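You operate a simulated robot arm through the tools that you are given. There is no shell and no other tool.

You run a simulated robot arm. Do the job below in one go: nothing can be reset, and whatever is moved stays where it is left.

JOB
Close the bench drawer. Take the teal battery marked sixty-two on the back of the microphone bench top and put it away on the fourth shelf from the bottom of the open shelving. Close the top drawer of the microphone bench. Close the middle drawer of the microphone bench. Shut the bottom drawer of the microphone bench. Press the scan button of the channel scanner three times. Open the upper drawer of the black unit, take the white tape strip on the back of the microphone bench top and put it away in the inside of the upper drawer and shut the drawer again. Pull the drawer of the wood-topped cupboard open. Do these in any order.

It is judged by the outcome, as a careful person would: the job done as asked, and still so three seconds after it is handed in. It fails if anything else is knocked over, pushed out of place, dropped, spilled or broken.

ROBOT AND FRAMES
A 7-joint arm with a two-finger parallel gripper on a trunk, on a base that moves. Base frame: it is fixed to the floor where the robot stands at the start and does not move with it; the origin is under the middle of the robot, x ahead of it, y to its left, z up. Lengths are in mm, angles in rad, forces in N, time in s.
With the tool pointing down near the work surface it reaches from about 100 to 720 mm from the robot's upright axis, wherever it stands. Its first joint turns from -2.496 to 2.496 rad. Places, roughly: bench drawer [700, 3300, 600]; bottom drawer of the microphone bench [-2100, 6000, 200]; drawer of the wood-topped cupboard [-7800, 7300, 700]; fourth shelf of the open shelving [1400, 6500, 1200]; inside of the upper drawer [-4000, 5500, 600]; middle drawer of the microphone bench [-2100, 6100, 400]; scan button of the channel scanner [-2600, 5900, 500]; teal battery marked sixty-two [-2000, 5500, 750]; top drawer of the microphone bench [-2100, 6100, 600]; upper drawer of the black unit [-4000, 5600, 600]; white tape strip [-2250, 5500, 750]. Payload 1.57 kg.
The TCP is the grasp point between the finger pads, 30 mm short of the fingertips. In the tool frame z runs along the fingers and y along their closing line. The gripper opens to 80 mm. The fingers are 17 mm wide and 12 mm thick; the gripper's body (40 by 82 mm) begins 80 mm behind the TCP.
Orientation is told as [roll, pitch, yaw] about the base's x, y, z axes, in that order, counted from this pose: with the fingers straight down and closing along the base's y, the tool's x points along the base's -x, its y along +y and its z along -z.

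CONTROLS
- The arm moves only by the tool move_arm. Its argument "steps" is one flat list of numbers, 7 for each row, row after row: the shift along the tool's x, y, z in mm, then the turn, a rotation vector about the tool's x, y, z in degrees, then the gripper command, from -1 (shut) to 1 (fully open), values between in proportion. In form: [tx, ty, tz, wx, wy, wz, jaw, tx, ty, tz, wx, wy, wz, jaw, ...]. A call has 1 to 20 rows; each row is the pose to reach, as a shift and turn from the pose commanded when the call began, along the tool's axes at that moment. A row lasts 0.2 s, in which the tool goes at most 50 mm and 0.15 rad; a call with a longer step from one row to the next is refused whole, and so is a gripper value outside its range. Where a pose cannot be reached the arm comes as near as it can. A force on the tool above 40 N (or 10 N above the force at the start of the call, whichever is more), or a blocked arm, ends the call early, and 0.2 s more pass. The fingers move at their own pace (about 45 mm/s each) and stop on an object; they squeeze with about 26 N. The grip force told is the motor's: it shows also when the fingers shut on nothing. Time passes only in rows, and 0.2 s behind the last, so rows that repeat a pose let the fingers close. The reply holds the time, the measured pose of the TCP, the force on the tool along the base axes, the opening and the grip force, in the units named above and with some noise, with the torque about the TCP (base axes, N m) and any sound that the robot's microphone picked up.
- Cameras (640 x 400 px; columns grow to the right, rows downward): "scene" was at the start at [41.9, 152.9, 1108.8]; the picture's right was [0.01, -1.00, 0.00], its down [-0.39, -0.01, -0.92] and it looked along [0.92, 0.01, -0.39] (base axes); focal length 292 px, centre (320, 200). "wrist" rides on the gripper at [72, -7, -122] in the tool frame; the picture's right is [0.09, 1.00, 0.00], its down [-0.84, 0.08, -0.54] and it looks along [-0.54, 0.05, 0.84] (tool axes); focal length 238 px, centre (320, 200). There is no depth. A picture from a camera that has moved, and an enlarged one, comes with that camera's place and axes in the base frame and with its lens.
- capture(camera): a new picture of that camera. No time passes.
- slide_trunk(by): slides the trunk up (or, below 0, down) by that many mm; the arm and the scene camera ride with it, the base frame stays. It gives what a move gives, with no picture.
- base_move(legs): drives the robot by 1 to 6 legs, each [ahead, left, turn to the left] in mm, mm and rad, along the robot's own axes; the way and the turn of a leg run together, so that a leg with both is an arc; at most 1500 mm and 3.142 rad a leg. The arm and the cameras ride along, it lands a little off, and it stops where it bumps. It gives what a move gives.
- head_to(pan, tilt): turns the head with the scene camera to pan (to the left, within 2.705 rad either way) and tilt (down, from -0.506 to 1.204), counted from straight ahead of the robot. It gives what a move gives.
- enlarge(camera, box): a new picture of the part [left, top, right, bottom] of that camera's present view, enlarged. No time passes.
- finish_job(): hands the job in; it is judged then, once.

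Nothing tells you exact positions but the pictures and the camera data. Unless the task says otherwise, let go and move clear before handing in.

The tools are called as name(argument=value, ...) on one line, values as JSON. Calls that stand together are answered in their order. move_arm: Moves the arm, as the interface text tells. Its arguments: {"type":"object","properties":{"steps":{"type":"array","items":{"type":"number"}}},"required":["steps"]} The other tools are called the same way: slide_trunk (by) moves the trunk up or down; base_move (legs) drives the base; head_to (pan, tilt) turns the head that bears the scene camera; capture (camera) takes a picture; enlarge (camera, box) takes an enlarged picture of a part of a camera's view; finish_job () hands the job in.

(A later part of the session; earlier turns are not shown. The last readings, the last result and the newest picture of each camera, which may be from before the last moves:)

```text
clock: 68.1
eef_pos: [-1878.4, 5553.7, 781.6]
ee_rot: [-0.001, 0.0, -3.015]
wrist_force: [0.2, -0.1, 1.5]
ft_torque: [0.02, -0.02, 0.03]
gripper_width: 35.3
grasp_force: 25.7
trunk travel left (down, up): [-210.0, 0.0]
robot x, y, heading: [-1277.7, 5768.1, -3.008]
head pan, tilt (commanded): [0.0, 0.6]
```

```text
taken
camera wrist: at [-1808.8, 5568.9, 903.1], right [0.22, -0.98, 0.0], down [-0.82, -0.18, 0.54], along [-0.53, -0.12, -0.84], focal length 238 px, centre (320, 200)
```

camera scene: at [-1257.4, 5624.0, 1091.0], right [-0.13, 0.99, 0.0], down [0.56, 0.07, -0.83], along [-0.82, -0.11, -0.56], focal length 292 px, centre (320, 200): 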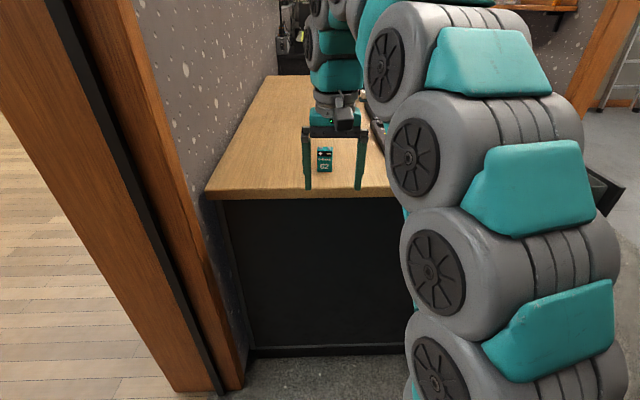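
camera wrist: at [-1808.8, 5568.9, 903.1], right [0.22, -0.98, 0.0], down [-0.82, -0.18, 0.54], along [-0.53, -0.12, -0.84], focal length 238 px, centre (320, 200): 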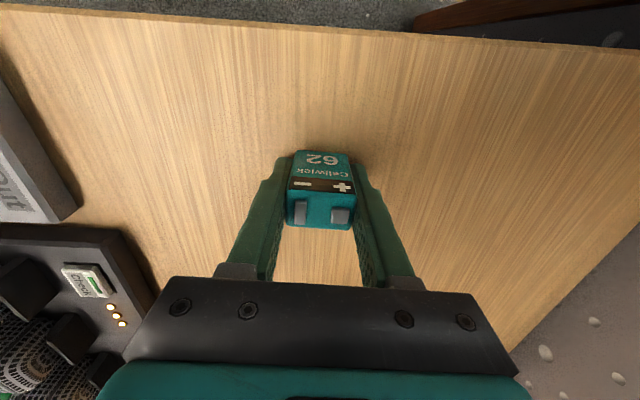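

Battery held (35 mm). I'll lift and retract, then look around for the route to the shelving.

move_arm(steps=[0, 0, -10, 0, 0, 0, -1, 20, 0, -30, 0, 0, 0, -1, 60, 0, -50, 0, 0, 0, -1, 105, 0, -60, 0, 0, 0, -1, 150, 0, -70, 0, 0, 0, -1, 195, 0, -80, 0, 0, 0, -1, 195, 0, -80, 0, 0, 0, -1])

head_to(pan=-1.5, tilt=0.3)

capture(camera="scene")

capture(camera="wrist")

head_to(pan=-2.6, tilt=0.3)

capture(camera="scene")

```text
clock: 69.7
eef_pos: [-1684.9, 5577.8, 862.1]
ee_rot: [0.001, 0.002, -3.014]
wrist_force: [0.3, 0.4, -0.8]
ft_torque: [-0.02, -0.01, -0.01]
gripper_width: 35.7
grasp_force: 26.1
out of reach, approached as far as the arm can: row 1, 2
trunk travel left (down, up): [-210.0, 0.0]
robot x, y, heading: [-1281.1, 5773.6, -3.012]
head pan, tilt (commanded): [0.0, 0.6]
```

```text
clock: 71.3
eef_pos: [-1685.2, 5578.5, 863.1]
ee_rot: [0.001, 0.0, -3.013]
wrist_force: [0.4, -0.2, -0.4]
ft_torque: [0.0, 0.01, -0.02]
gripper_width: 35.3
grasp_force: 25.9
trunk travel left (down, up): [-210.0, 0.0]
robot x, y, heading: [-1279.8, 5771.0, -3.013]
head pan, tilt (commanded): [-1.499, 0.3]
```

```text
taken
camera scene: at [-1229.9, 5721.4, 1151.4], right [0.98, 0.2, 0.0], down [0.06, -0.29, -0.96], along [-0.19, 0.94, -0.3], focal length 292 px, centre (320, 200)
```

scene: 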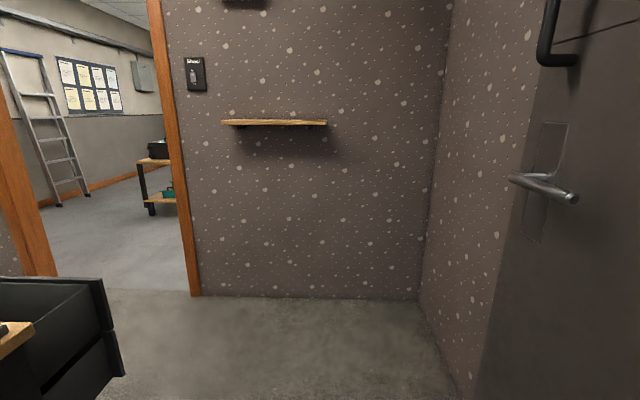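

```text
taken
camera wrist: at [-1615.0, 5593.8, 983.0], right [0.22, -0.98, 0.0], down [-0.82, -0.18, 0.54], along [-0.53, -0.12, -0.84], focal length 238 px, centre (320, 200)
```

wrist: 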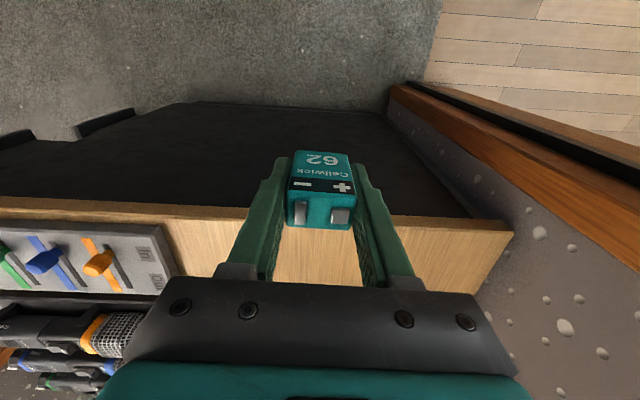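

```text
clock: 72.6
eef_pos: [-1684.7, 5578.7, 861.2]
ee_rot: [0.0, 0.001, -3.014]
wrist_force: [0.4, 0.3, -0.3]
ft_torque: [-0.05, -0.02, 0.02]
gripper_width: 35.3
grasp_force: 25.9
trunk travel left (down, up): [-210.0, 0.0]
robot x, y, heading: [-1279.2, 5770.4, -3.01]
head pan, tilt (commanded): [-2.601, 0.3]
```

```text
taken
camera scene: at [-1138.2, 5687.9, 1151.5], right [0.62, -0.78, 0.0], down [-0.23, -0.18, -0.96], along [0.75, 0.59, -0.3], focal length 292 px, centre (320, 200)
```

scene: 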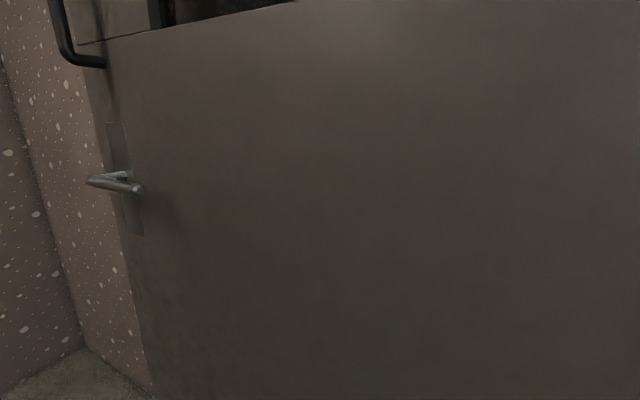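

The battery is held. The shelving at (1400, 6500) must be reached by going back out the Show door and through the second doorway, so I turn to face the door and drive out.

base_move(legs=[[0, 0, 1.59], [1200, 0, 0]])

head_to(pan=1.6, tilt=0.3)

capture(camera="scene")

```text
clock: 82.5
eef_pos: [-928.1, 4185.0, 862.9]
ee_rot: [-0.001, 0.0, -1.442]
wrist_force: [0.2, -0.3, -0.2]
ft_torque: [-0.02, 0.02, 0.0]
gripper_width: 35.3
grasp_force: 25.7
trunk travel left (down, up): [-210.0, 0.0]
robot x, y, heading: [-1120.2, 4589.2, -1.439]
head pan, tilt (commanded): [-2.601, 0.3]
```

```text
clock: 85.9
eef_pos: [-927.5, 4185.0, 862.5]
ee_rot: [0.001, 0.001, -1.442]
wrist_force: [0.5, 0.0, -0.8]
ft_torque: [0.0, 0.01, -0.04]
gripper_width: 35.5
grasp_force: 26.4
trunk travel left (down, up): [-210.0, 0.0]
robot x, y, heading: [-1119.9, 4589.7, -1.443]
head pan, tilt (commanded): [1.6, 0.3]
```

```text
taken
camera scene: at [-886.8, 4675.7, 1151.4], right [0.16, -0.99, 0.0], down [-0.29, -0.05, -0.96], along [0.94, 0.15, -0.3], focal length 292 px, centre (320, 200)
```

scene: 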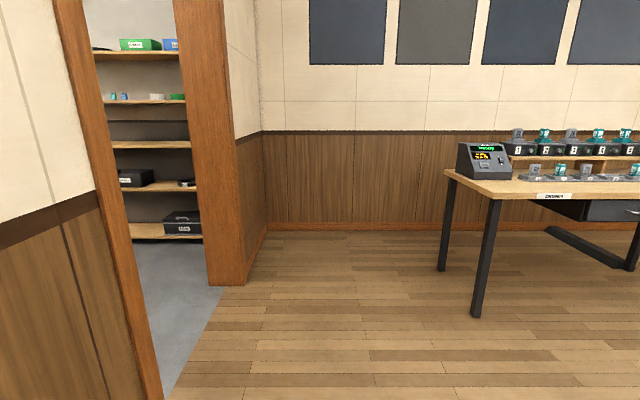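

Through the second doorway I can see the open shelving: five shelves, the fourth at about z = 1205. I'll drive across to that doorway and turn to face it.

base_move(legs=[[0, 1450, 0.024], [0, 0, 3.13]])

head_to(pan=0.1, tilt=0.3)

capture(camera="scene")

```text
clock: 100.5
eef_pos: [115.5, 5195.4, 862.7]
ee_rot: [0.001, 0.0, 1.723]
wrist_force: [0.9, -0.9, -0.6]
ft_torque: [-0.02, -0.01, 0.02]
gripper_width: 35.5
grasp_force: 25.2
trunk travel left (down, up): [-210.0, 0.0]
robot x, y, heading: [317.7, 4793.9, 1.724]
head pan, tilt (commanded): [1.6, 0.3]
```

```text
clock: 102.1
eef_pos: [116.6, 5196.2, 862.0]
ee_rot: [-0.001, 0.002, 1.724]
wrist_force: [-0.8, -0.2, -0.5]
ft_torque: [0.0, 0.04, -0.03]
gripper_width: 35.5
grasp_force: 26.3
trunk travel left (down, up): [-210.0, 0.0]
robot x, y, heading: [316.6, 4796.1, 1.721]
head pan, tilt (commanded): [0.099, 0.3]
```

```text
taken
camera scene: at [153.4, 4814.8, 1151.4], right [0.97, 0.25, 0.0], down [0.07, -0.29, -0.96], along [-0.24, 0.92, -0.3], focal length 292 px, centre (320, 200)
```

scene: 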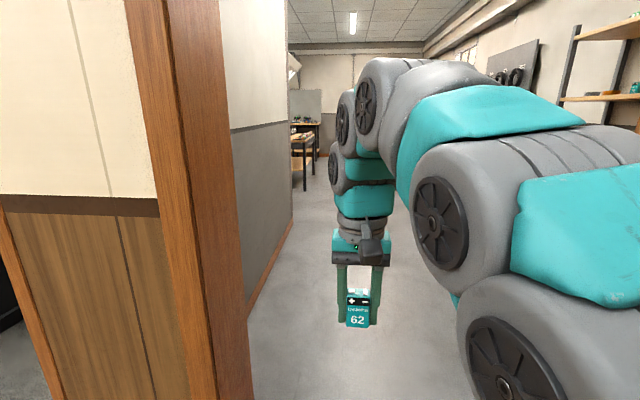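

I'm centred on the second doorway. I'll drive through and turn right to face the shelving.

base_move(legs=[[1400, 0, 0], [0, 0, -1.571]])

head_to(pan=0.0, tilt=0.15)

capture(camera="scene")

```text
clock: 112.8
eef_pos: [505.7, 6370.5, 861.8]
ee_rot: [0.0, 0.0, 0.152]
wrist_force: [0.2, -0.6, -0.2]
ft_torque: [-0.02, -0.05, 0.01]
gripper_width: 35.7
grasp_force: 26.0
trunk travel left (down, up): [-210.0, 0.0]
robot x, y, heading: [107.6, 6167.0, 0.155]
head pan, tilt (commanded): [0.099, 0.3]
```

```text
clock: 113.5
eef_pos: [507.4, 6371.7, 862.0]
ee_rot: [-0.001, -0.001, 0.154]
wrist_force: [0.1, -0.2, -0.7]
ft_torque: [0.03, 0.0, 0.01]
gripper_width: 35.5
grasp_force: 26.2
trunk travel left (down, up): [-210.0, 0.0]
robot x, y, heading: [105.1, 6166.6, 0.155]
head pan, tilt (commanded): [0.0, 0.15]
```

```text
taken
camera scene: at [124.4, 6323.4, 1165.4], right [0.15, -0.99, 0.0], down [-0.15, -0.02, -0.99], along [0.98, 0.15, -0.15], focal length 292 px, centre (320, 200)
```

scene: 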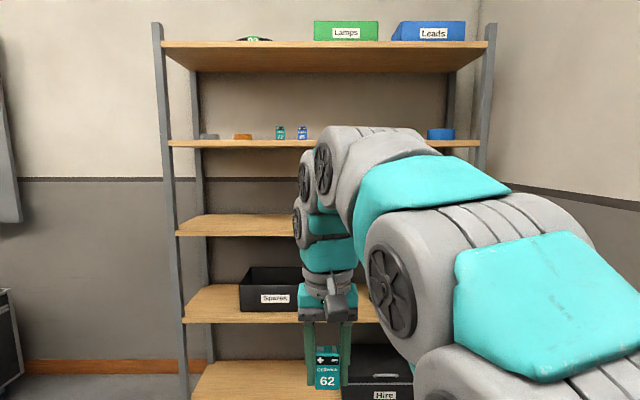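

The shelving is ahead: the fourth shelf (z ≈ 1210) holds tape rolls and two batteries, with space towards the middle-right. I'll bring the tool to a forward-pointing pose and raise it to see how high it can go.

move_arm(steps=[-12, 0, -15, 0, -7.5, 0, -1, -25, 0, -30, 0, -15, 0, -1, -37, 0, -45, 0, -22.5, 0, -1, -50, 0, -60, 0, -30, 0, -1, -62, 0, -75, 0, -37.5, 0, -1, -75, 0, -90, 0, -45, 0, -1, -87, 0, -105, 0, -52.5, 0, -1, -100, 0, -120, 0, -60, 0, -1, -112, 0, -135, 0, -67.5, 0, -1, -125, 0, -150, 0, -75, 0, -1, -137, 0, -165, 0, -82.5, 0, -1, -150, 0, -180, 0, -90, 0, -1, -150, 0, -180, 0, -90, 0, -1])

capture(camera="scene")

capture(camera="wrist")

```text
clock: 116.1
eef_pos: [656.8, 6379.9, 1028.9]
ee_rot: [1.113, -1.25, -0.87]
wrist_force: [-0.2, 0.0, -0.2]
ft_torque: [0.04, -0.01, -0.03]
gripper_width: 35.4
grasp_force: 25.9
trunk travel left (down, up): [-210.0, 0.0]
robot x, y, heading: [103.3, 6164.5, 0.158]
head pan, tilt (commanded): [0.0, 0.15]
stopped in row 12: the arm was blocked; the commanded pose is now the measured one
```

```text
taken
camera scene: at [125.2, 6315.5, 1165.4], right [0.07, -1.0, 0.0], down [-0.15, -0.01, -0.99], along [0.99, 0.07, -0.15], focal length 292 px, centre (320, 200)
```

scene: 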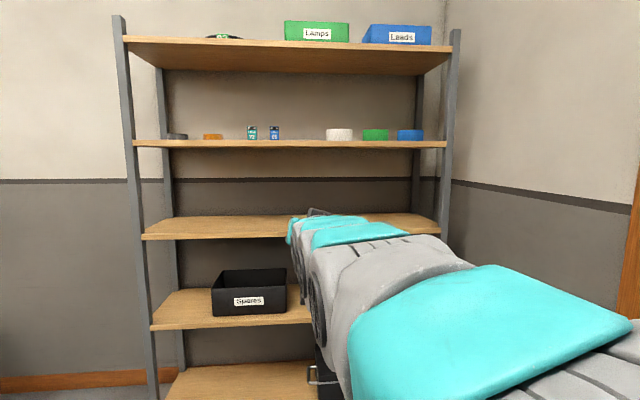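

```text
taken
camera wrist: at [526.4, 6358.9, 974.0], right [-0.23, 0.95, 0.19], down [-0.37, -0.27, 0.89], along [0.9, 0.14, 0.41], focal length 238 px, centre (320, 200)
```

wrist: 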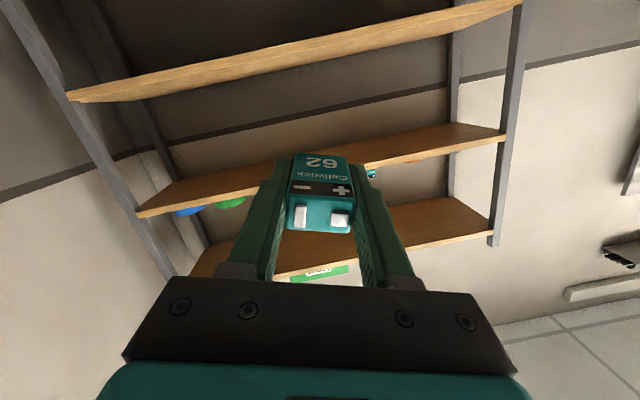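

The arm got level-ish at z ≈ 1029 but is rolled about 16° and was blocked there. The free spot on the fourth shelf is between the blue battery and the white tape roll. I'll straighten the roll and raise the tool.

move_arm(steps=[-31, 9, -5, 0, 0, -4, -1, -62, 18, -10, 0, 0, -8, -1, -95, 28, -14, 0, 0, -12, -1, -126, 37, -18, 0, 0, -16, -1, -126, 37, -18, 0, 0, -16, -1])

capture(camera="scene")

capture(camera="wrist")

```text
clock: 117.3
eef_pos: [652.9, 6380.0, 1166.6]
ee_rot: [0.027, -1.441, 0.237]
wrist_force: [0.0, -0.3, -0.9]
ft_torque: [-0.01, 0.02, -0.02]
gripper_width: 35.6
grasp_force: 26.1
trunk travel left (down, up): [-210.0, 0.0]
robot x, y, heading: [105.5, 6162.8, 0.157]
head pan, tilt (commanded): [0.0, 0.15]
```

```text
taken
camera scene: at [124.4, 6323.3, 1165.4], right [0.15, -0.99, 0.0], down [-0.15, -0.02, -0.99], along [0.98, 0.15, -0.15], focal length 292 px, centre (320, 200)
```

scene: 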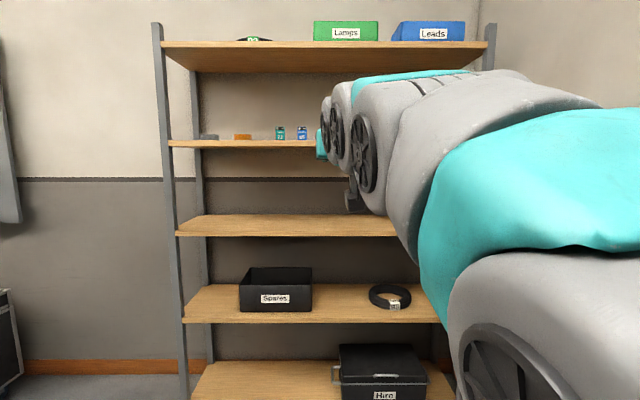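

```text
taken
camera wrist: at [528.1, 6339.3, 1109.7], right [-0.27, 0.96, -0.09], down [-0.43, -0.04, 0.9], along [0.86, 0.28, 0.43], focal length 238 px, centre (320, 200)
```

wrist: 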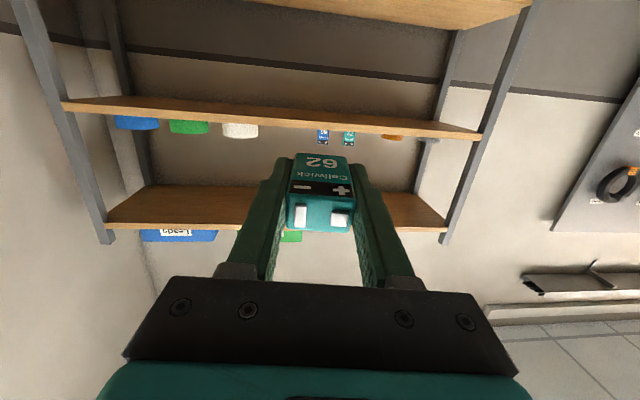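

The tool is now nearly level at z = 1167. I'll zoom in on the fourth shelf from the wrist camera to measure its front edge and the free gap.

enlarge(camera="wrist", box=[200, 60, 440, 210])

enlarge(camera="scene", box=[150, 90, 350, 215])

```text
2.67 times, centred on (320, 135) of wrist
camera zoom: at [528.1, 6339.3, 1109.7], right [-0.27, 0.96, -0.09], down [-0.43, -0.04, 0.9], along [0.86, 0.28, 0.43], focal length 636 px, centre (320, 373)
```

zoom: 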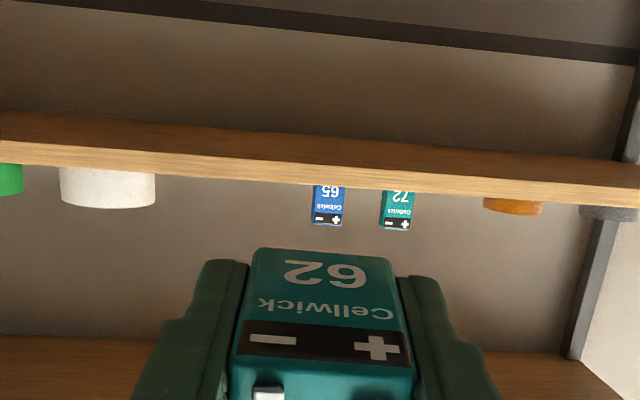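

```text
3.20 times, centred on (250, 152) of scene
camera zoom: at [124.4, 6323.3, 1165.4], right [0.15, -0.99, 0.0], down [-0.15, -0.02, -0.99], along [0.98, 0.15, -0.15], focal length 935 px, centre (544, 352)
```

zoom: 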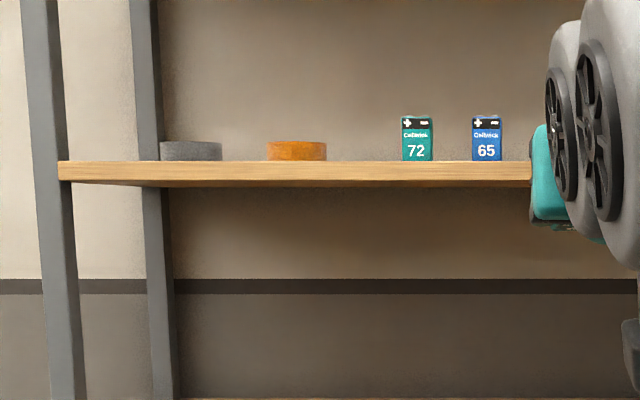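

The shelf top is at z ≈ 1222. I'll level the tool completely and raise it to about 1270 here in the open.

move_arm(steps=[-34, 0, -4, 0, -2.5, 0, -1, -68, 0, -9, 0, -5, 0, -1, -103, 0, -13, 0, -7.4, 0, -1, -103, 0, -13, 0, -7.4, 0, -1])

capture(camera="wrist")

capture(camera="scene")

```text
clock: 118.3
eef_pos: [653.9, 6380.3, 1269.0]
ee_rot: [1.704, -1.566, -1.439]
wrist_force: [-0.2, -0.6, -0.5]
ft_torque: [0.03, 0.01, -0.01]
gripper_width: 35.4
grasp_force: 25.5
trunk travel left (down, up): [-210.0, 0.0]
robot x, y, heading: [109.1, 6169.6, 0.16]
head pan, tilt (commanded): [0.0, 0.15]
```

```text
taken
camera wrist: at [537.4, 6341.4, 1196.4], right [-0.26, 0.96, -0.09], down [-0.54, -0.07, 0.84], along [0.8, 0.27, 0.54], focal length 238 px, centre (320, 200)
```

wrist: 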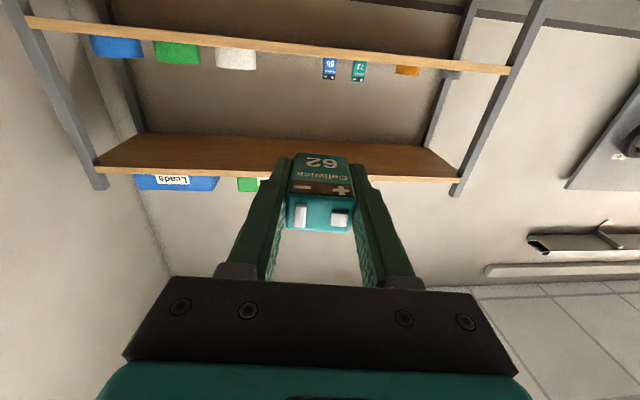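

```text
taken
camera scene: at [124.4, 6323.3, 1165.4], right [0.15, -0.99, 0.0], down [-0.15, -0.02, -0.99], along [0.98, 0.15, -0.15], focal length 292 px, centre (320, 200)
```

scene: 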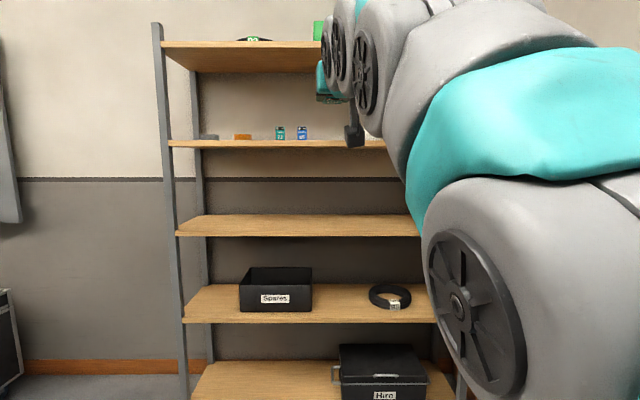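

The tool is level at z = 1269, enough for the shelf. The free gap is centred near (1330, 6467); I'll square up with the shelf and approach, stopping short for a check.

base_move(legs=[[0, 0, -0.1], [480, 115, 0]])

capture(camera="wrist")

capture(camera="scene")

```text
clock: 121.7
eef_pos: [1145.5, 6464.5, 1268.6]
ee_rot: [1.646, -1.564, -1.483]
wrist_force: [-1.6, -0.5, -0.7]
ft_torque: [0.02, 0.0, 0.01]
gripper_width: 35.6
grasp_force: 26.1
trunk travel left (down, up): [-210.0, 0.0]
robot x, y, heading: [578.3, 6306.8, 0.052]
head pan, tilt (commanded): [0.0, 0.15]
```

```text
taken
camera wrist: at [1025.5, 6438.5, 1196.3], right [-0.16, 0.98, -0.09], down [-0.55, -0.01, 0.84], along [0.82, 0.18, 0.54], focal length 238 px, centre (320, 200)
```

wrist: 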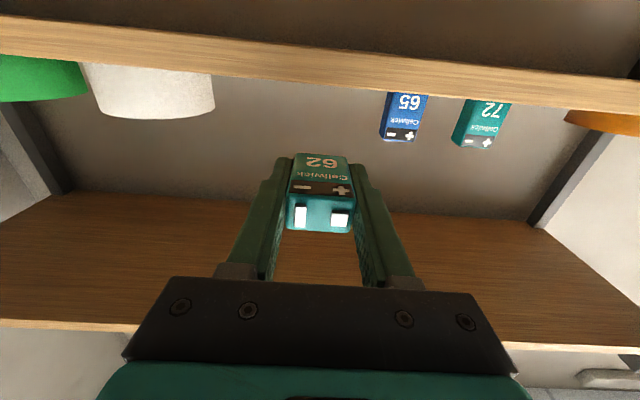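

```text
taken
camera scene: at [612.9, 6462.5, 1165.4], right [0.05, -1.0, 0.0], down [-0.15, -0.01, -0.99], along [0.99, 0.05, -0.15], focal length 292 px, centre (320, 200)
```

scene: 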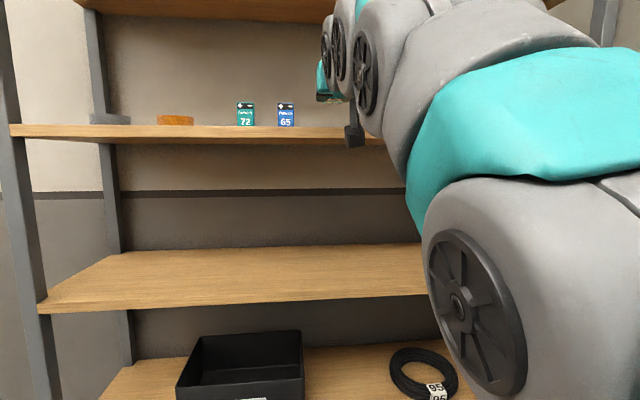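

The tool is well aligned with the shelf. I'll move in about 128 mm more, staying above the shelf top (≈1220), then check before lowering.

base_move(legs=[[128, -4, 0]])

capture(camera="wrist")

enlarge(camera="scene", box=[180, 0, 440, 180])

```text
clock: 123.0
eef_pos: [1273.9, 6468.1, 1270.3]
ee_rot: [1.682, -1.565, -1.519]
wrist_force: [-0.5, 0.6, -0.6]
ft_torque: [0.03, -0.03, 0.0]
gripper_width: 35.6
grasp_force: 25.9
trunk travel left (down, up): [-210.0, 0.0]
robot x, y, heading: [707.4, 6310.2, 0.051]
head pan, tilt (commanded): [0.0, 0.15]
```

```text
taken
camera wrist: at [1154.2, 6442.0, 1196.3], right [-0.16, 0.98, -0.09], down [-0.55, -0.02, 0.84], along [0.82, 0.18, 0.54], focal length 238 px, centre (320, 200)
```

wrist: 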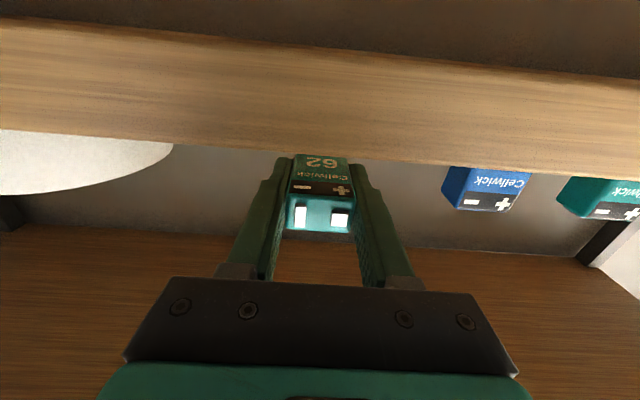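

```text
2.22 times, centred on (310, 90) of scene
camera zoom: at [741.5, 6465.5, 1165.4], right [0.05, -1.0, 0.0], down [-0.15, -0.01, -0.99], along [0.99, 0.05, -0.15], focal length 649 px, centre (342, 444)
```

zoom: 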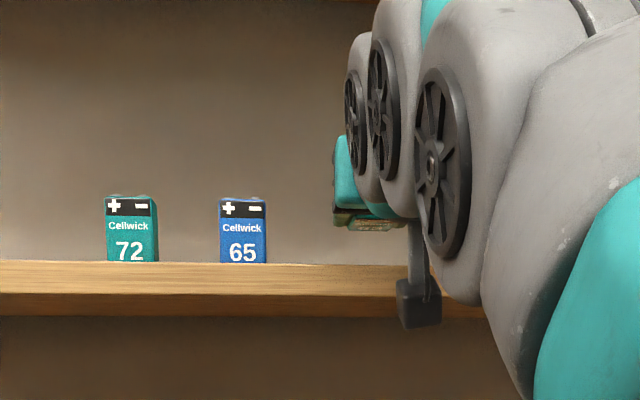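

The battery is about 60 mm in over the shelf, clear of neighbours. Now I lower it gently.

move_arm(steps=[10, 0, 0, 0, 0, 0, -1, 20, 0, 0, 0, 0, 0, -1, 27, 0, 0, 0, 0, 0, -1, 33, 0, 0, 0, 0, 0, -1, 33, 0, 0, 0, 0, 0, -1])

capture(camera="wrist")

enlarge(camera="scene", box=[180, 40, 440, 200])

```text
clock: 124.2
eef_pos: [1275.2, 6468.3, 1236.6]
ee_rot: [1.558, -1.565, -1.394]
wrist_force: [-0.5, 0.3, -0.7]
ft_torque: [-0.03, 0.01, 0.0]
gripper_width: 35.5
grasp_force: 26.4
trunk travel left (down, up): [-210.0, 0.0]
robot x, y, heading: [704.9, 6313.7, 0.052]
head pan, tilt (commanded): [0.0, 0.15]
```

```text
taken
camera wrist: at [1154.3, 6442.3, 1162.8], right [-0.16, 0.98, -0.09], down [-0.55, -0.02, 0.84], along [0.82, 0.18, 0.54], focal length 238 px, centre (320, 200)
```

wrist: 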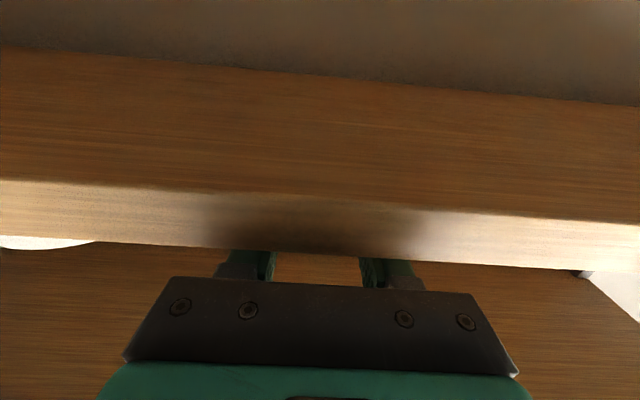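

```text
2.46 times, centred on (310, 120) of scene
camera zoom: at [741.5, 6465.5, 1165.4], right [0.05, -1.0, 0.0], down [-0.15, -0.01, -0.99], along [0.99, 0.05, -0.15], focal length 719 px, centre (345, 397)
```

zoom: 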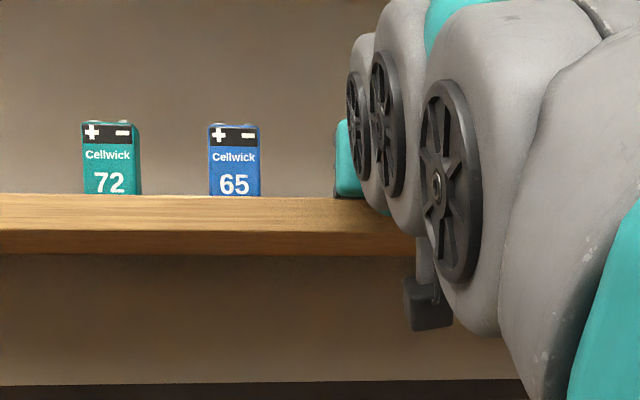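

Nearly touching. I'll go down in 2 mm steps watching for contact.

move_arm(steps=[2, 0, 0, 0, 0, 0, -1, 4, 0, 0, 0, 0, 0, -1, 4, 0, 0, 0, 0, 0, -1])

```text
clock: 125.0
eef_pos: [1273.7, 6469.6, 1232.5]
ee_rot: [1.608, -1.566, -1.444]
wrist_force: [-0.9, 0.0, -1.4]
ft_torque: [-0.01, -0.03, 0.01]
gripper_width: 35.4
grasp_force: 26.3
trunk travel left (down, up): [-210.0, 0.0]
robot x, y, heading: [706.5, 6311.3, 0.057]
head pan, tilt (commanded): [0.0, 0.15]
```

move_arm(steps=[2, 0, 0, 0, 0, 0, -1, 4, 0, 0, 0, 0, 0, -1, 4, 0, 0, 0, 0, 0, -1])

```text
clock: 125.8
eef_pos: [1272.7, 6467.8, 1231.4]
ee_rot: [2.358, -1.564, -2.195]
wrist_force: [5.3, 0.7, 19.6]
ft_torque: [-0.13, 0.33, 0.0]
gripper_width: 35.7
grasp_force: 25.7
trunk travel left (down, up): [-210.0, 0.0]
robot x, y, heading: [710.3, 6309.8, 0.053]
head pan, tilt (commanded): [0.0, 0.15]
```

Contact at z ≈ 1231.5 with the battery's underside on the shelf. I'll take off the preload and open the gripper.

move_arm(steps=[-2, 0, 0, 0, 0, 0, -1, -2, 0, 0, 0, 0, 0, 0.0, -2, 0, 0, 0, 0, 0, 0.5, -2, 0, 0, 0, 0, 0, 0.5, -2, 0, 0, 0, 0, 0, 0.5])

capture(camera="wrist")

```text
clock: 127.0
eef_pos: [1274.3, 6469.4, 1229.5]
ee_rot: [1.389, -1.566, -1.226]
wrist_force: [0.5, -0.6, -0.5]
ft_torque: [0.05, 0.03, -0.02]
gripper_width: 60.1
grasp_force: 0.2
trunk travel left (down, up): [-210.0, 0.0]
robot x, y, heading: [713.7, 6310.2, 0.057]
head pan, tilt (commanded): [0.0, 0.15]
```

```text
taken
camera wrist: at [1154.3, 6442.0, 1156.8], right [-0.16, 0.98, -0.09], down [-0.55, -0.02, 0.84], along [0.82, 0.18, 0.54], focal length 238 px, centre (320, 200)
```

wrist: 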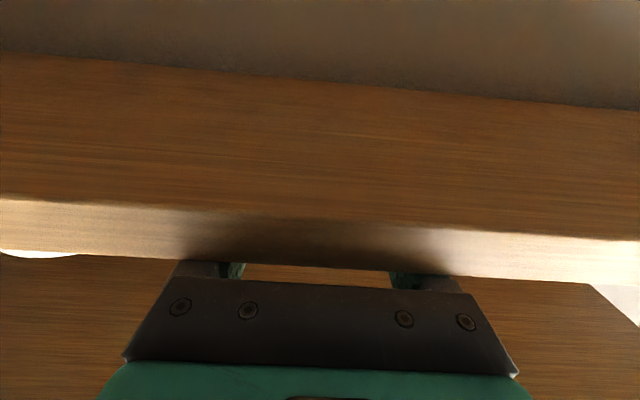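

Released. I'll rise a little and draw straight back, then look at the result.

move_arm(steps=[-6, 0, 0, 0, 0, 0, 0.6, -8, 0, -20, 0, 0, 0, 0.6, -10, 0, -50, 0, 0, 0, 0.6, -14, 0, -85, 0, 0, 0, 0.6, -30, 0, -120, 0, 0, 0, 0.6, -50, 0, -130, 0, 0, 0, 0.6])

capture(camera="wrist")

capture(camera="scene")

```text
clock: 127.9
eef_pos: [1228.8, 6452.8, 1229.8]
ee_rot: [0.528, -1.547, -0.368]
wrist_force: [-2.0, 2.1, 16.9]
ft_torque: [-0.68, 0.05, -0.05]
gripper_width: 62.0
grasp_force: 0.1
trunk travel left (down, up): [-210.0, 0.0]
robot x, y, heading: [708.0, 6309.9, 0.054]
head pan, tilt (commanded): [0.0, 0.15]
stopped in row 4: the force on the tool passed its limit at 74 N (the readings are from after the stop); the commanded pose is now the measured one
```

```text
taken
camera wrist: at [1107.9, 6428.3, 1159.2], right [-0.16, 0.98, -0.08], down [-0.53, -0.02, 0.85], along [0.83, 0.18, 0.52], focal length 238 px, centre (320, 200)
```

wrist: 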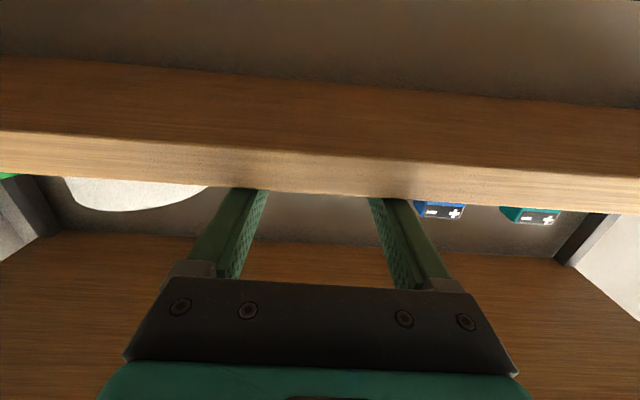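

```text
taken
camera scene: at [740.9, 6460.8, 1166.4], right [0.0, -1.0, 0.0], down [-0.14, 0.0, -0.99], along [0.99, 0.0, -0.14], focal length 292 px, centre (320, 200)
```

scene: 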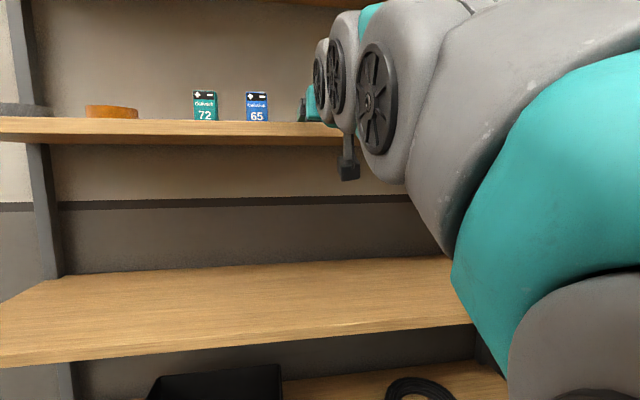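

The retraction met resistance (a finger touched the shelf while the arm folded). I'll raise the tool straight up first, then back off using the base.

move_arm(steps=[-5, 0, 0, 0, 0, 0, 0.6, -12, 0, 0, 0, 0, 0, 0.6, -20, 0, 0, 0, 0, 0, 0.6, -20, 0, 0, 0, 0, 0, 0.6])

capture(camera="wrist")

```text
clock: 128.9
eef_pos: [1228.6, 6453.4, 1250.4]
ee_rot: [0.591, -1.546, -0.433]
wrist_force: [-0.1, 1.1, -0.6]
ft_torque: [-0.01, -0.01, -0.01]
gripper_width: 64.0
grasp_force: 0.1
trunk travel left (down, up): [-210.0, 0.0]
robot x, y, heading: [706.5, 6316.4, 0.056]
head pan, tilt (commanded): [0.0, 0.15]
```

```text
taken
camera wrist: at [1107.2, 6427.6, 1179.7], right [-0.16, 0.98, -0.08], down [-0.53, -0.02, 0.85], along [0.83, 0.18, 0.52], focal length 238 px, centre (320, 200)
```

wrist: 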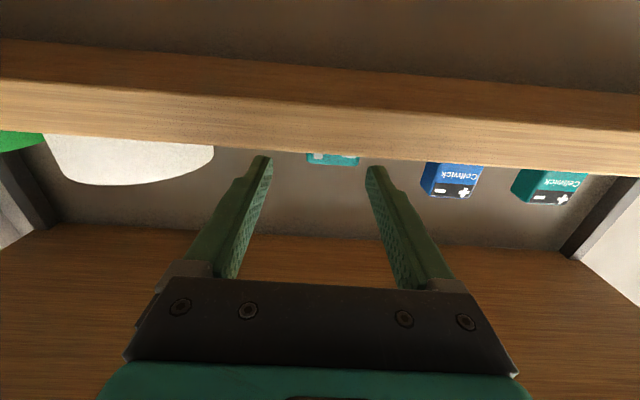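

The battery lies flat on the shelf between the fingers. I'll back the base away.

base_move(legs=[[-350, 0, 0]])

capture(camera="wrist")

capture(camera="scene")

```text
clock: 131.2
eef_pos: [875.3, 6432.7, 1250.1]
ee_rot: [0.581, -1.543, -0.416]
wrist_force: [0.7, -0.1, -0.3]
ft_torque: [0.02, 0.01, -0.02]
gripper_width: 64.2
grasp_force: 0.0
trunk travel left (down, up): [-210.0, 0.0]
robot x, y, heading: [352.2, 6292.8, 0.056]
head pan, tilt (commanded): [0.0, 0.15]
```

```text
taken
camera wrist: at [754.2, 6408.5, 1179.4], right [-0.16, 0.98, -0.08], down [-0.53, -0.02, 0.85], along [0.83, 0.18, 0.52], focal length 238 px, centre (320, 200)
```

wrist: 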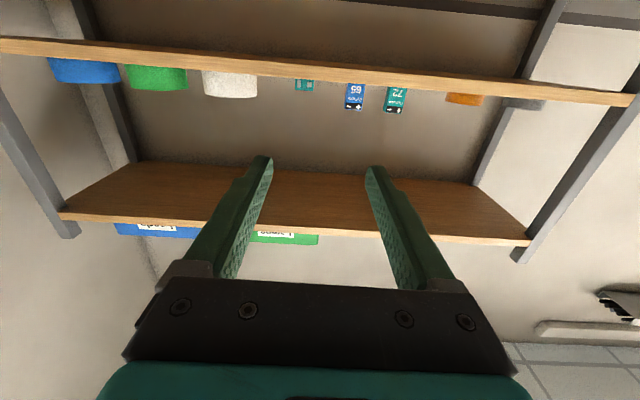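

```text
taken
camera scene: at [388.2, 6446.1, 1165.4], right [0.06, -1.0, 0.0], down [-0.15, -0.01, -0.99], along [0.99, 0.05, -0.15], focal length 292 px, centre (320, 200)
```

scene: 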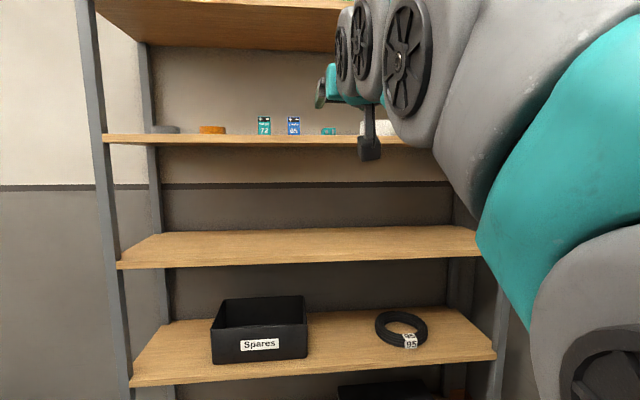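

The battery rests safely on the fourth shelf, neighbours untouched. Now I fold the arm back to the tool-down carrying pose.

move_arm(steps=[30, 0, -7, 0, 6.8, 0, -1, 60, 0, -15, 0, 13.6, 0, -1, 90, 0, -22, 0, 20.4, 0, -1, 120, 0, -30, 0, 27.2, 0, -1, 150, 0, -37, 0, 34, 0, -1, 180, 0, -45, 0, 40.8, 0, -1, 210, 0, -52, 0, 47.6, 0, -1, 240, 0, -60, 0, 54.4, 0, -1, 270, 0, -67, 0, 61.2, 0, -1, 300, 0, -75, 0, 68, 0, -1, 330, 0, -82, 0, 74.8, 0, -1, 360, 0, -90, 0, 81.6, 0, -1, 388, 0, -100, 0, 88.4, 0, -1, 388, 0, -100, 0, 88.4, 0, -1])

capture(camera="scene")

```text
clock: 134.2
eef_pos: [768.6, 6422.3, 863.4]
ee_rot: [0.014, -0.006, 0.163]
wrist_force: [0.4, -0.2, -0.4]
ft_torque: [0.03, -0.02, 0.0]
gripper_width: 0.0
grasp_force: 21.0
trunk travel left (down, up): [-210.0, 0.0]
robot x, y, heading: [355.0, 6293.3, 0.053]
head pan, tilt (commanded): [0.0, 0.15]
```

```text
taken
camera scene: at [388.2, 6446.1, 1165.4], right [0.06, -1.0, 0.0], down [-0.15, -0.01, -0.99], along [0.99, 0.05, -0.15], focal length 292 px, centre (320, 200)
```

scene: 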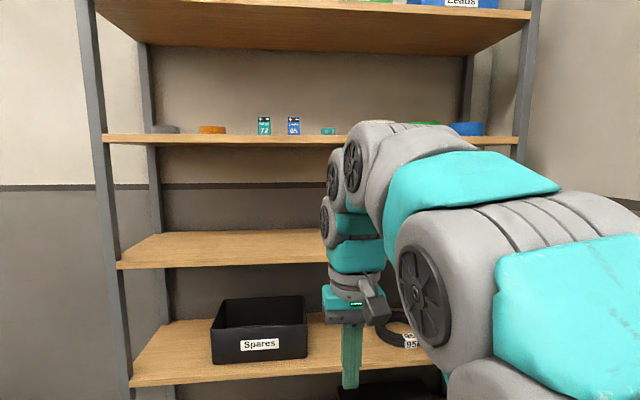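

The pose is restored. I'll drive back out through the doorway towards the Show door.

base_move(legs=[[0, 0, -1.472], [300, -264, 0], [1170, 0, 0]])

```text
clock: 145.9
eef_pos: [480.4, 4396.1, 863.5]
ee_rot: [0.014, -0.007, -1.317]
wrist_force: [0.8, -1.2, 0.6]
ft_torque: [-0.03, -0.02, -0.01]
gripper_width: 0.0
grasp_force: 21.5
trunk travel left (down, up): [-210.0, 0.0]
robot x, y, heading: [316.1, 4792.7, -1.422]
head pan, tilt (commanded): [0.0, 0.15]
```

base_move(legs=[[0, -1433, 0], [0, 0, 3.14]])

```text
clock: 160.3
eef_pos: [-1253.5, 4993.4, 865.6]
ee_rot: [0.015, -0.007, 1.796]
wrist_force: [-0.1, 0.5, 0.2]
ft_torque: [-0.02, -0.01, -0.06]
gripper_width: 0.0
grasp_force: 21.0
trunk travel left (down, up): [-210.0, 0.0]
robot x, y, heading: [-1097.6, 4590.5, 1.689]
head pan, tilt (commanded): [0.0, 0.15]
```

base_move(legs=[[0, 0, 0.034], [1500, 0, 0], [600, 0, 0]])

head_to(pan=1.5, tilt=0.55)

capture(camera="scene")

head_to(pan=2.2, tilt=0.6)

capture(camera="scene")

```text
clock: 171.1
eef_pos: [-1578.0, 7075.8, 865.0]
ee_rot: [0.013, -0.007, 1.83]
wrist_force: [0.3, -0.1, 0.9]
ft_torque: [0.05, 0.01, 0.02]
gripper_width: 0.2
grasp_force: 20.8
trunk travel left (down, up): [-210.0, 0.0]
robot x, y, heading: [-1410.7, 6677.3, 1.721]
head pan, tilt (commanded): [0.0, 0.15]
```

```text
clock: 172.7
eef_pos: [-1577.8, 7076.4, 864.9]
ee_rot: [0.013, -0.006, 1.827]
wrist_force: [0.4, 0.4, 0.1]
ft_torque: [0.02, 0.01, 0.0]
gripper_width: 0.0
grasp_force: 21.0
trunk travel left (down, up): [-210.0, 0.0]
robot x, y, heading: [-1409.3, 6677.1, 1.722]
head pan, tilt (commanded): [1.499, 0.55]
```

```text
taken
camera scene: at [-1641.5, 6598.7, 1128.5], right [-0.08, 1.0, 0.0], down [0.52, 0.04, -0.85], along [-0.85, -0.07, -0.52], focal length 292 px, centre (320, 200)
```

scene: 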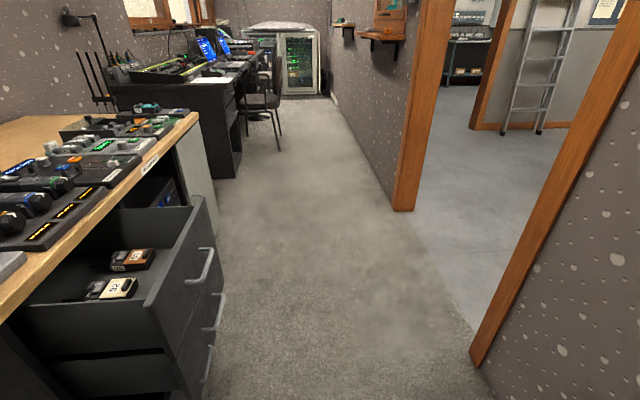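

```text
clock: 173.8
eef_pos: [-1579.3, 7074.8, 864.2]
ee_rot: [0.014, -0.007, 1.826]
wrist_force: [-0.1, 0.1, -0.1]
ft_torque: [-0.02, 0.01, 0.0]
gripper_width: 0.2
grasp_force: 21.2
trunk travel left (down, up): [-210.0, 0.0]
robot x, y, heading: [-1408.0, 6674.1, 1.721]
head pan, tilt (commanded): [2.201, 0.6]
```

```text
taken
camera scene: at [-1614.8, 6543.6, 1124.0], right [-0.7, 0.71, 0.0], down [0.4, 0.4, -0.83], along [-0.59, -0.58, -0.56], focal length 292 px, centre (320, 200)
```

scene: 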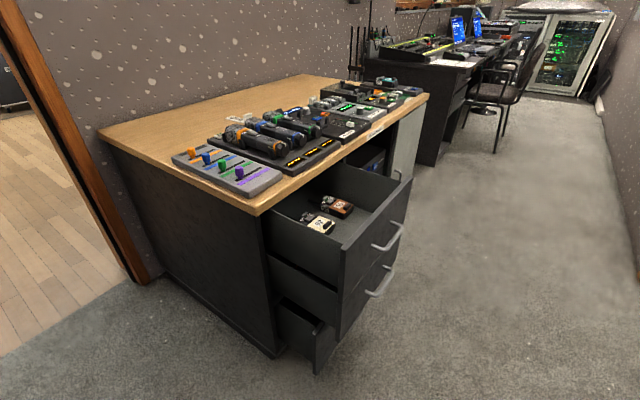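

I now see the microphone bench with its three open drawers (the top one holds belt packs), plus an open bay with the scanner. I'll zoom in on the bench top and front.

enlarge(camera="scene", box=[100, 60, 440, 220])

enlarge(camera="scene", box=[240, 120, 440, 380])

```text
1.88 times, centred on (270, 140) of scene
camera zoom: at [-1614.8, 6543.6, 1124.0], right [-0.7, 0.71, 0.0], down [0.4, 0.4, -0.83], along [-0.59, -0.58, -0.56], focal length 550 px, centre (414, 313)
```

zoom: 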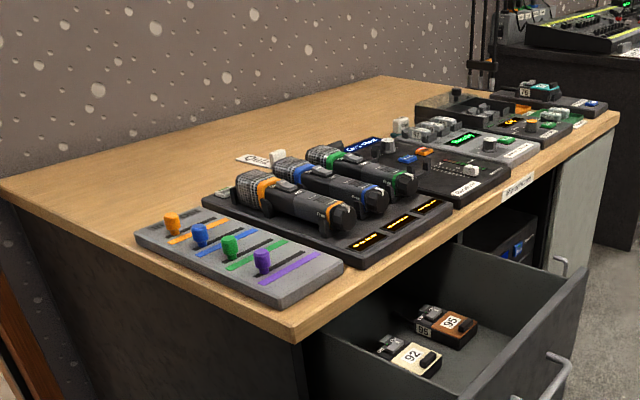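

```text
1.54 times, centred on (340, 250) of scene
camera zoom: at [-1614.8, 6543.6, 1124.0], right [-0.7, 0.71, 0.0], down [0.4, 0.4, -0.83], along [-0.59, -0.58, -0.56], focal length 450 px, centre (289, 123)
```

zoom: 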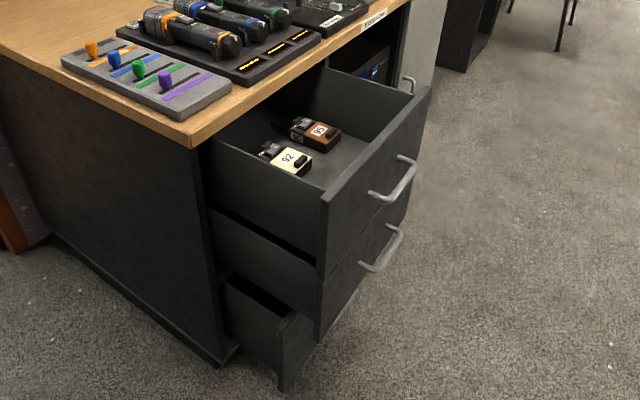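

The white tape strip ("Qu…") lies behind the microphones at about (-2187, 5530). Before manoeuvring in this narrow space I'll look down at the robot's own base to judge its size.

head_to(pan=2.6, tilt=1.2)

capture(camera="scene")

head_to(pan=1.0, tilt=1.2)

capture(camera="scene")

```text
clock: 174.8
eef_pos: [-1577.8, 7076.0, 863.7]
ee_rot: [0.012, -0.006, 1.826]
wrist_force: [-0.3, 0.3, -0.1]
ft_torque: [-0.02, 0.01, 0.0]
gripper_width: 0.0
grasp_force: 22.0
trunk travel left (down, up): [-210.0, 0.0]
robot x, y, heading: [-1412.6, 6679.7, 1.721]
head pan, tilt (commanded): [2.601, 1.201]
```

```text
taken
camera scene: at [-1573.3, 6554.0, 1079.4], right [-0.92, 0.38, 0.0], down [0.35, 0.86, -0.36], along [-0.14, -0.34, -0.93], focal length 292 px, centre (320, 200)
```

scene: 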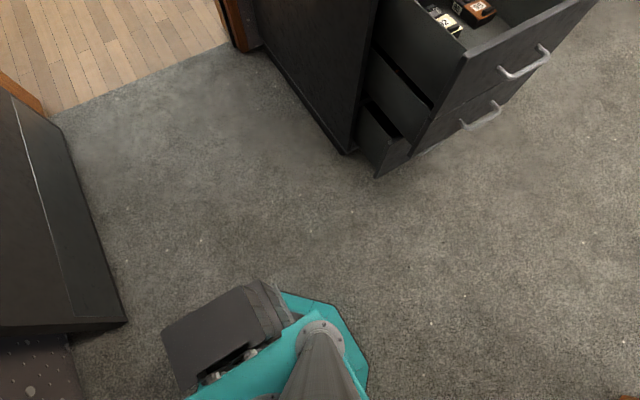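

```text
clock: 176.5
eef_pos: [-1577.8, 7076.3, 865.9]
ee_rot: [0.015, -0.006, 1.828]
wrist_force: [0.3, -0.1, 0.1]
ft_torque: [-0.05, 0.0, -0.01]
gripper_width: 0.1
grasp_force: 21.2
trunk travel left (down, up): [-210.0, 0.0]
robot x, y, heading: [-1410.6, 6673.2, 1.723]
head pan, tilt (commanded): [1.0, 1.201]
```

```text
taken
camera scene: at [-1603.1, 6628.5, 1079.3], right [0.41, 0.91, 0.0], down [0.85, -0.38, -0.36], along [-0.33, 0.15, -0.93], focal length 292 px, centre (320, 200)
```

scene: 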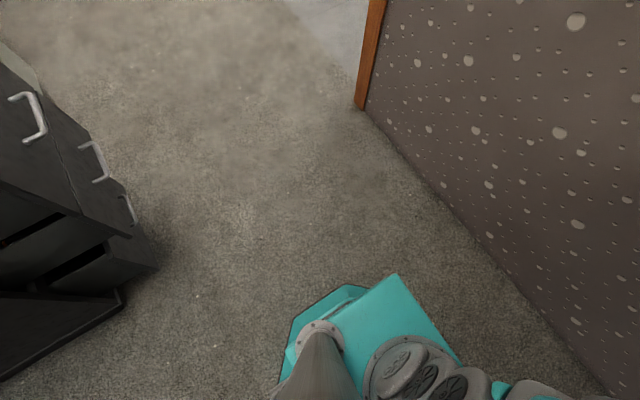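

The base is compact (about 230 mm radius), so it fits in front of the bench. I'll turn to face the drawers and move in front of them, keeping the raised arm clear.

base_move(legs=[[0, 0, 3.14], [-270, 0, 0], [0, -795, 0]])

head_to(pan=0.1, tilt=0.7)

capture(camera="scene")

capture(camera="wrist")

```text
clock: 189.6
eef_pos: [-2066.3, 6420.8, 863.4]
ee_rot: [0.014, -0.007, -1.307]
wrist_force: [-0.2, -0.4, 0.4]
ft_torque: [-0.01, -0.01, -0.01]
gripper_width: 0.1
grasp_force: 20.7
trunk travel left (down, up): [-210.0, 0.0]
robot x, y, heading: [-2235.1, 6819.0, -1.419]
head pan, tilt (commanded): [1.0, 1.201]
```

```text
clock: 190.8
eef_pos: [-2065.2, 6420.9, 864.2]
ee_rot: [0.014, -0.007, -1.307]
wrist_force: [-0.1, -0.3, 0.8]
ft_torque: [0.02, -0.01, -0.01]
gripper_width: 0.1
grasp_force: 21.1
trunk travel left (down, up): [-210.0, 0.0]
robot x, y, heading: [-2239.5, 6820.2, -1.418]
head pan, tilt (commanded): [0.099, 0.7]
```

```text
taken
camera scene: at [-2075.7, 6811.5, 1115.3], right [-0.97, -0.26, 0.0], down [-0.16, 0.62, -0.76], along [0.2, -0.74, -0.64], focal length 292 px, centre (320, 200)
```

scene: 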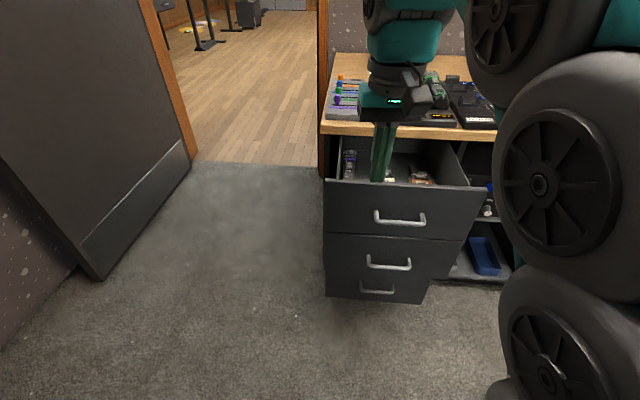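

```text
taken
camera wrist: at [-2093.8, 6489.0, 984.5], right [0.94, 0.35, 0.01], down [0.28, -0.79, 0.55], along [0.2, -0.51, -0.84], focal length 238 px, centre (320, 200)
```

wrist: 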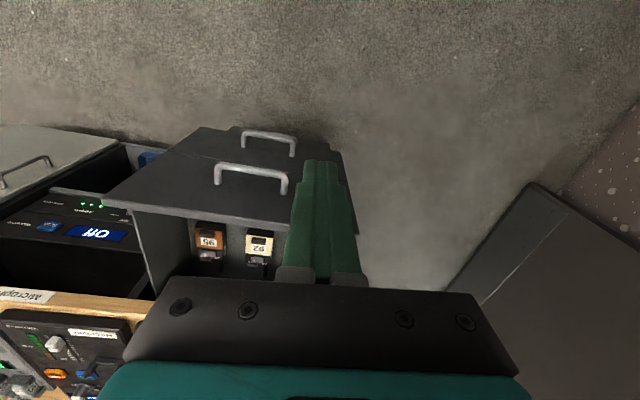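

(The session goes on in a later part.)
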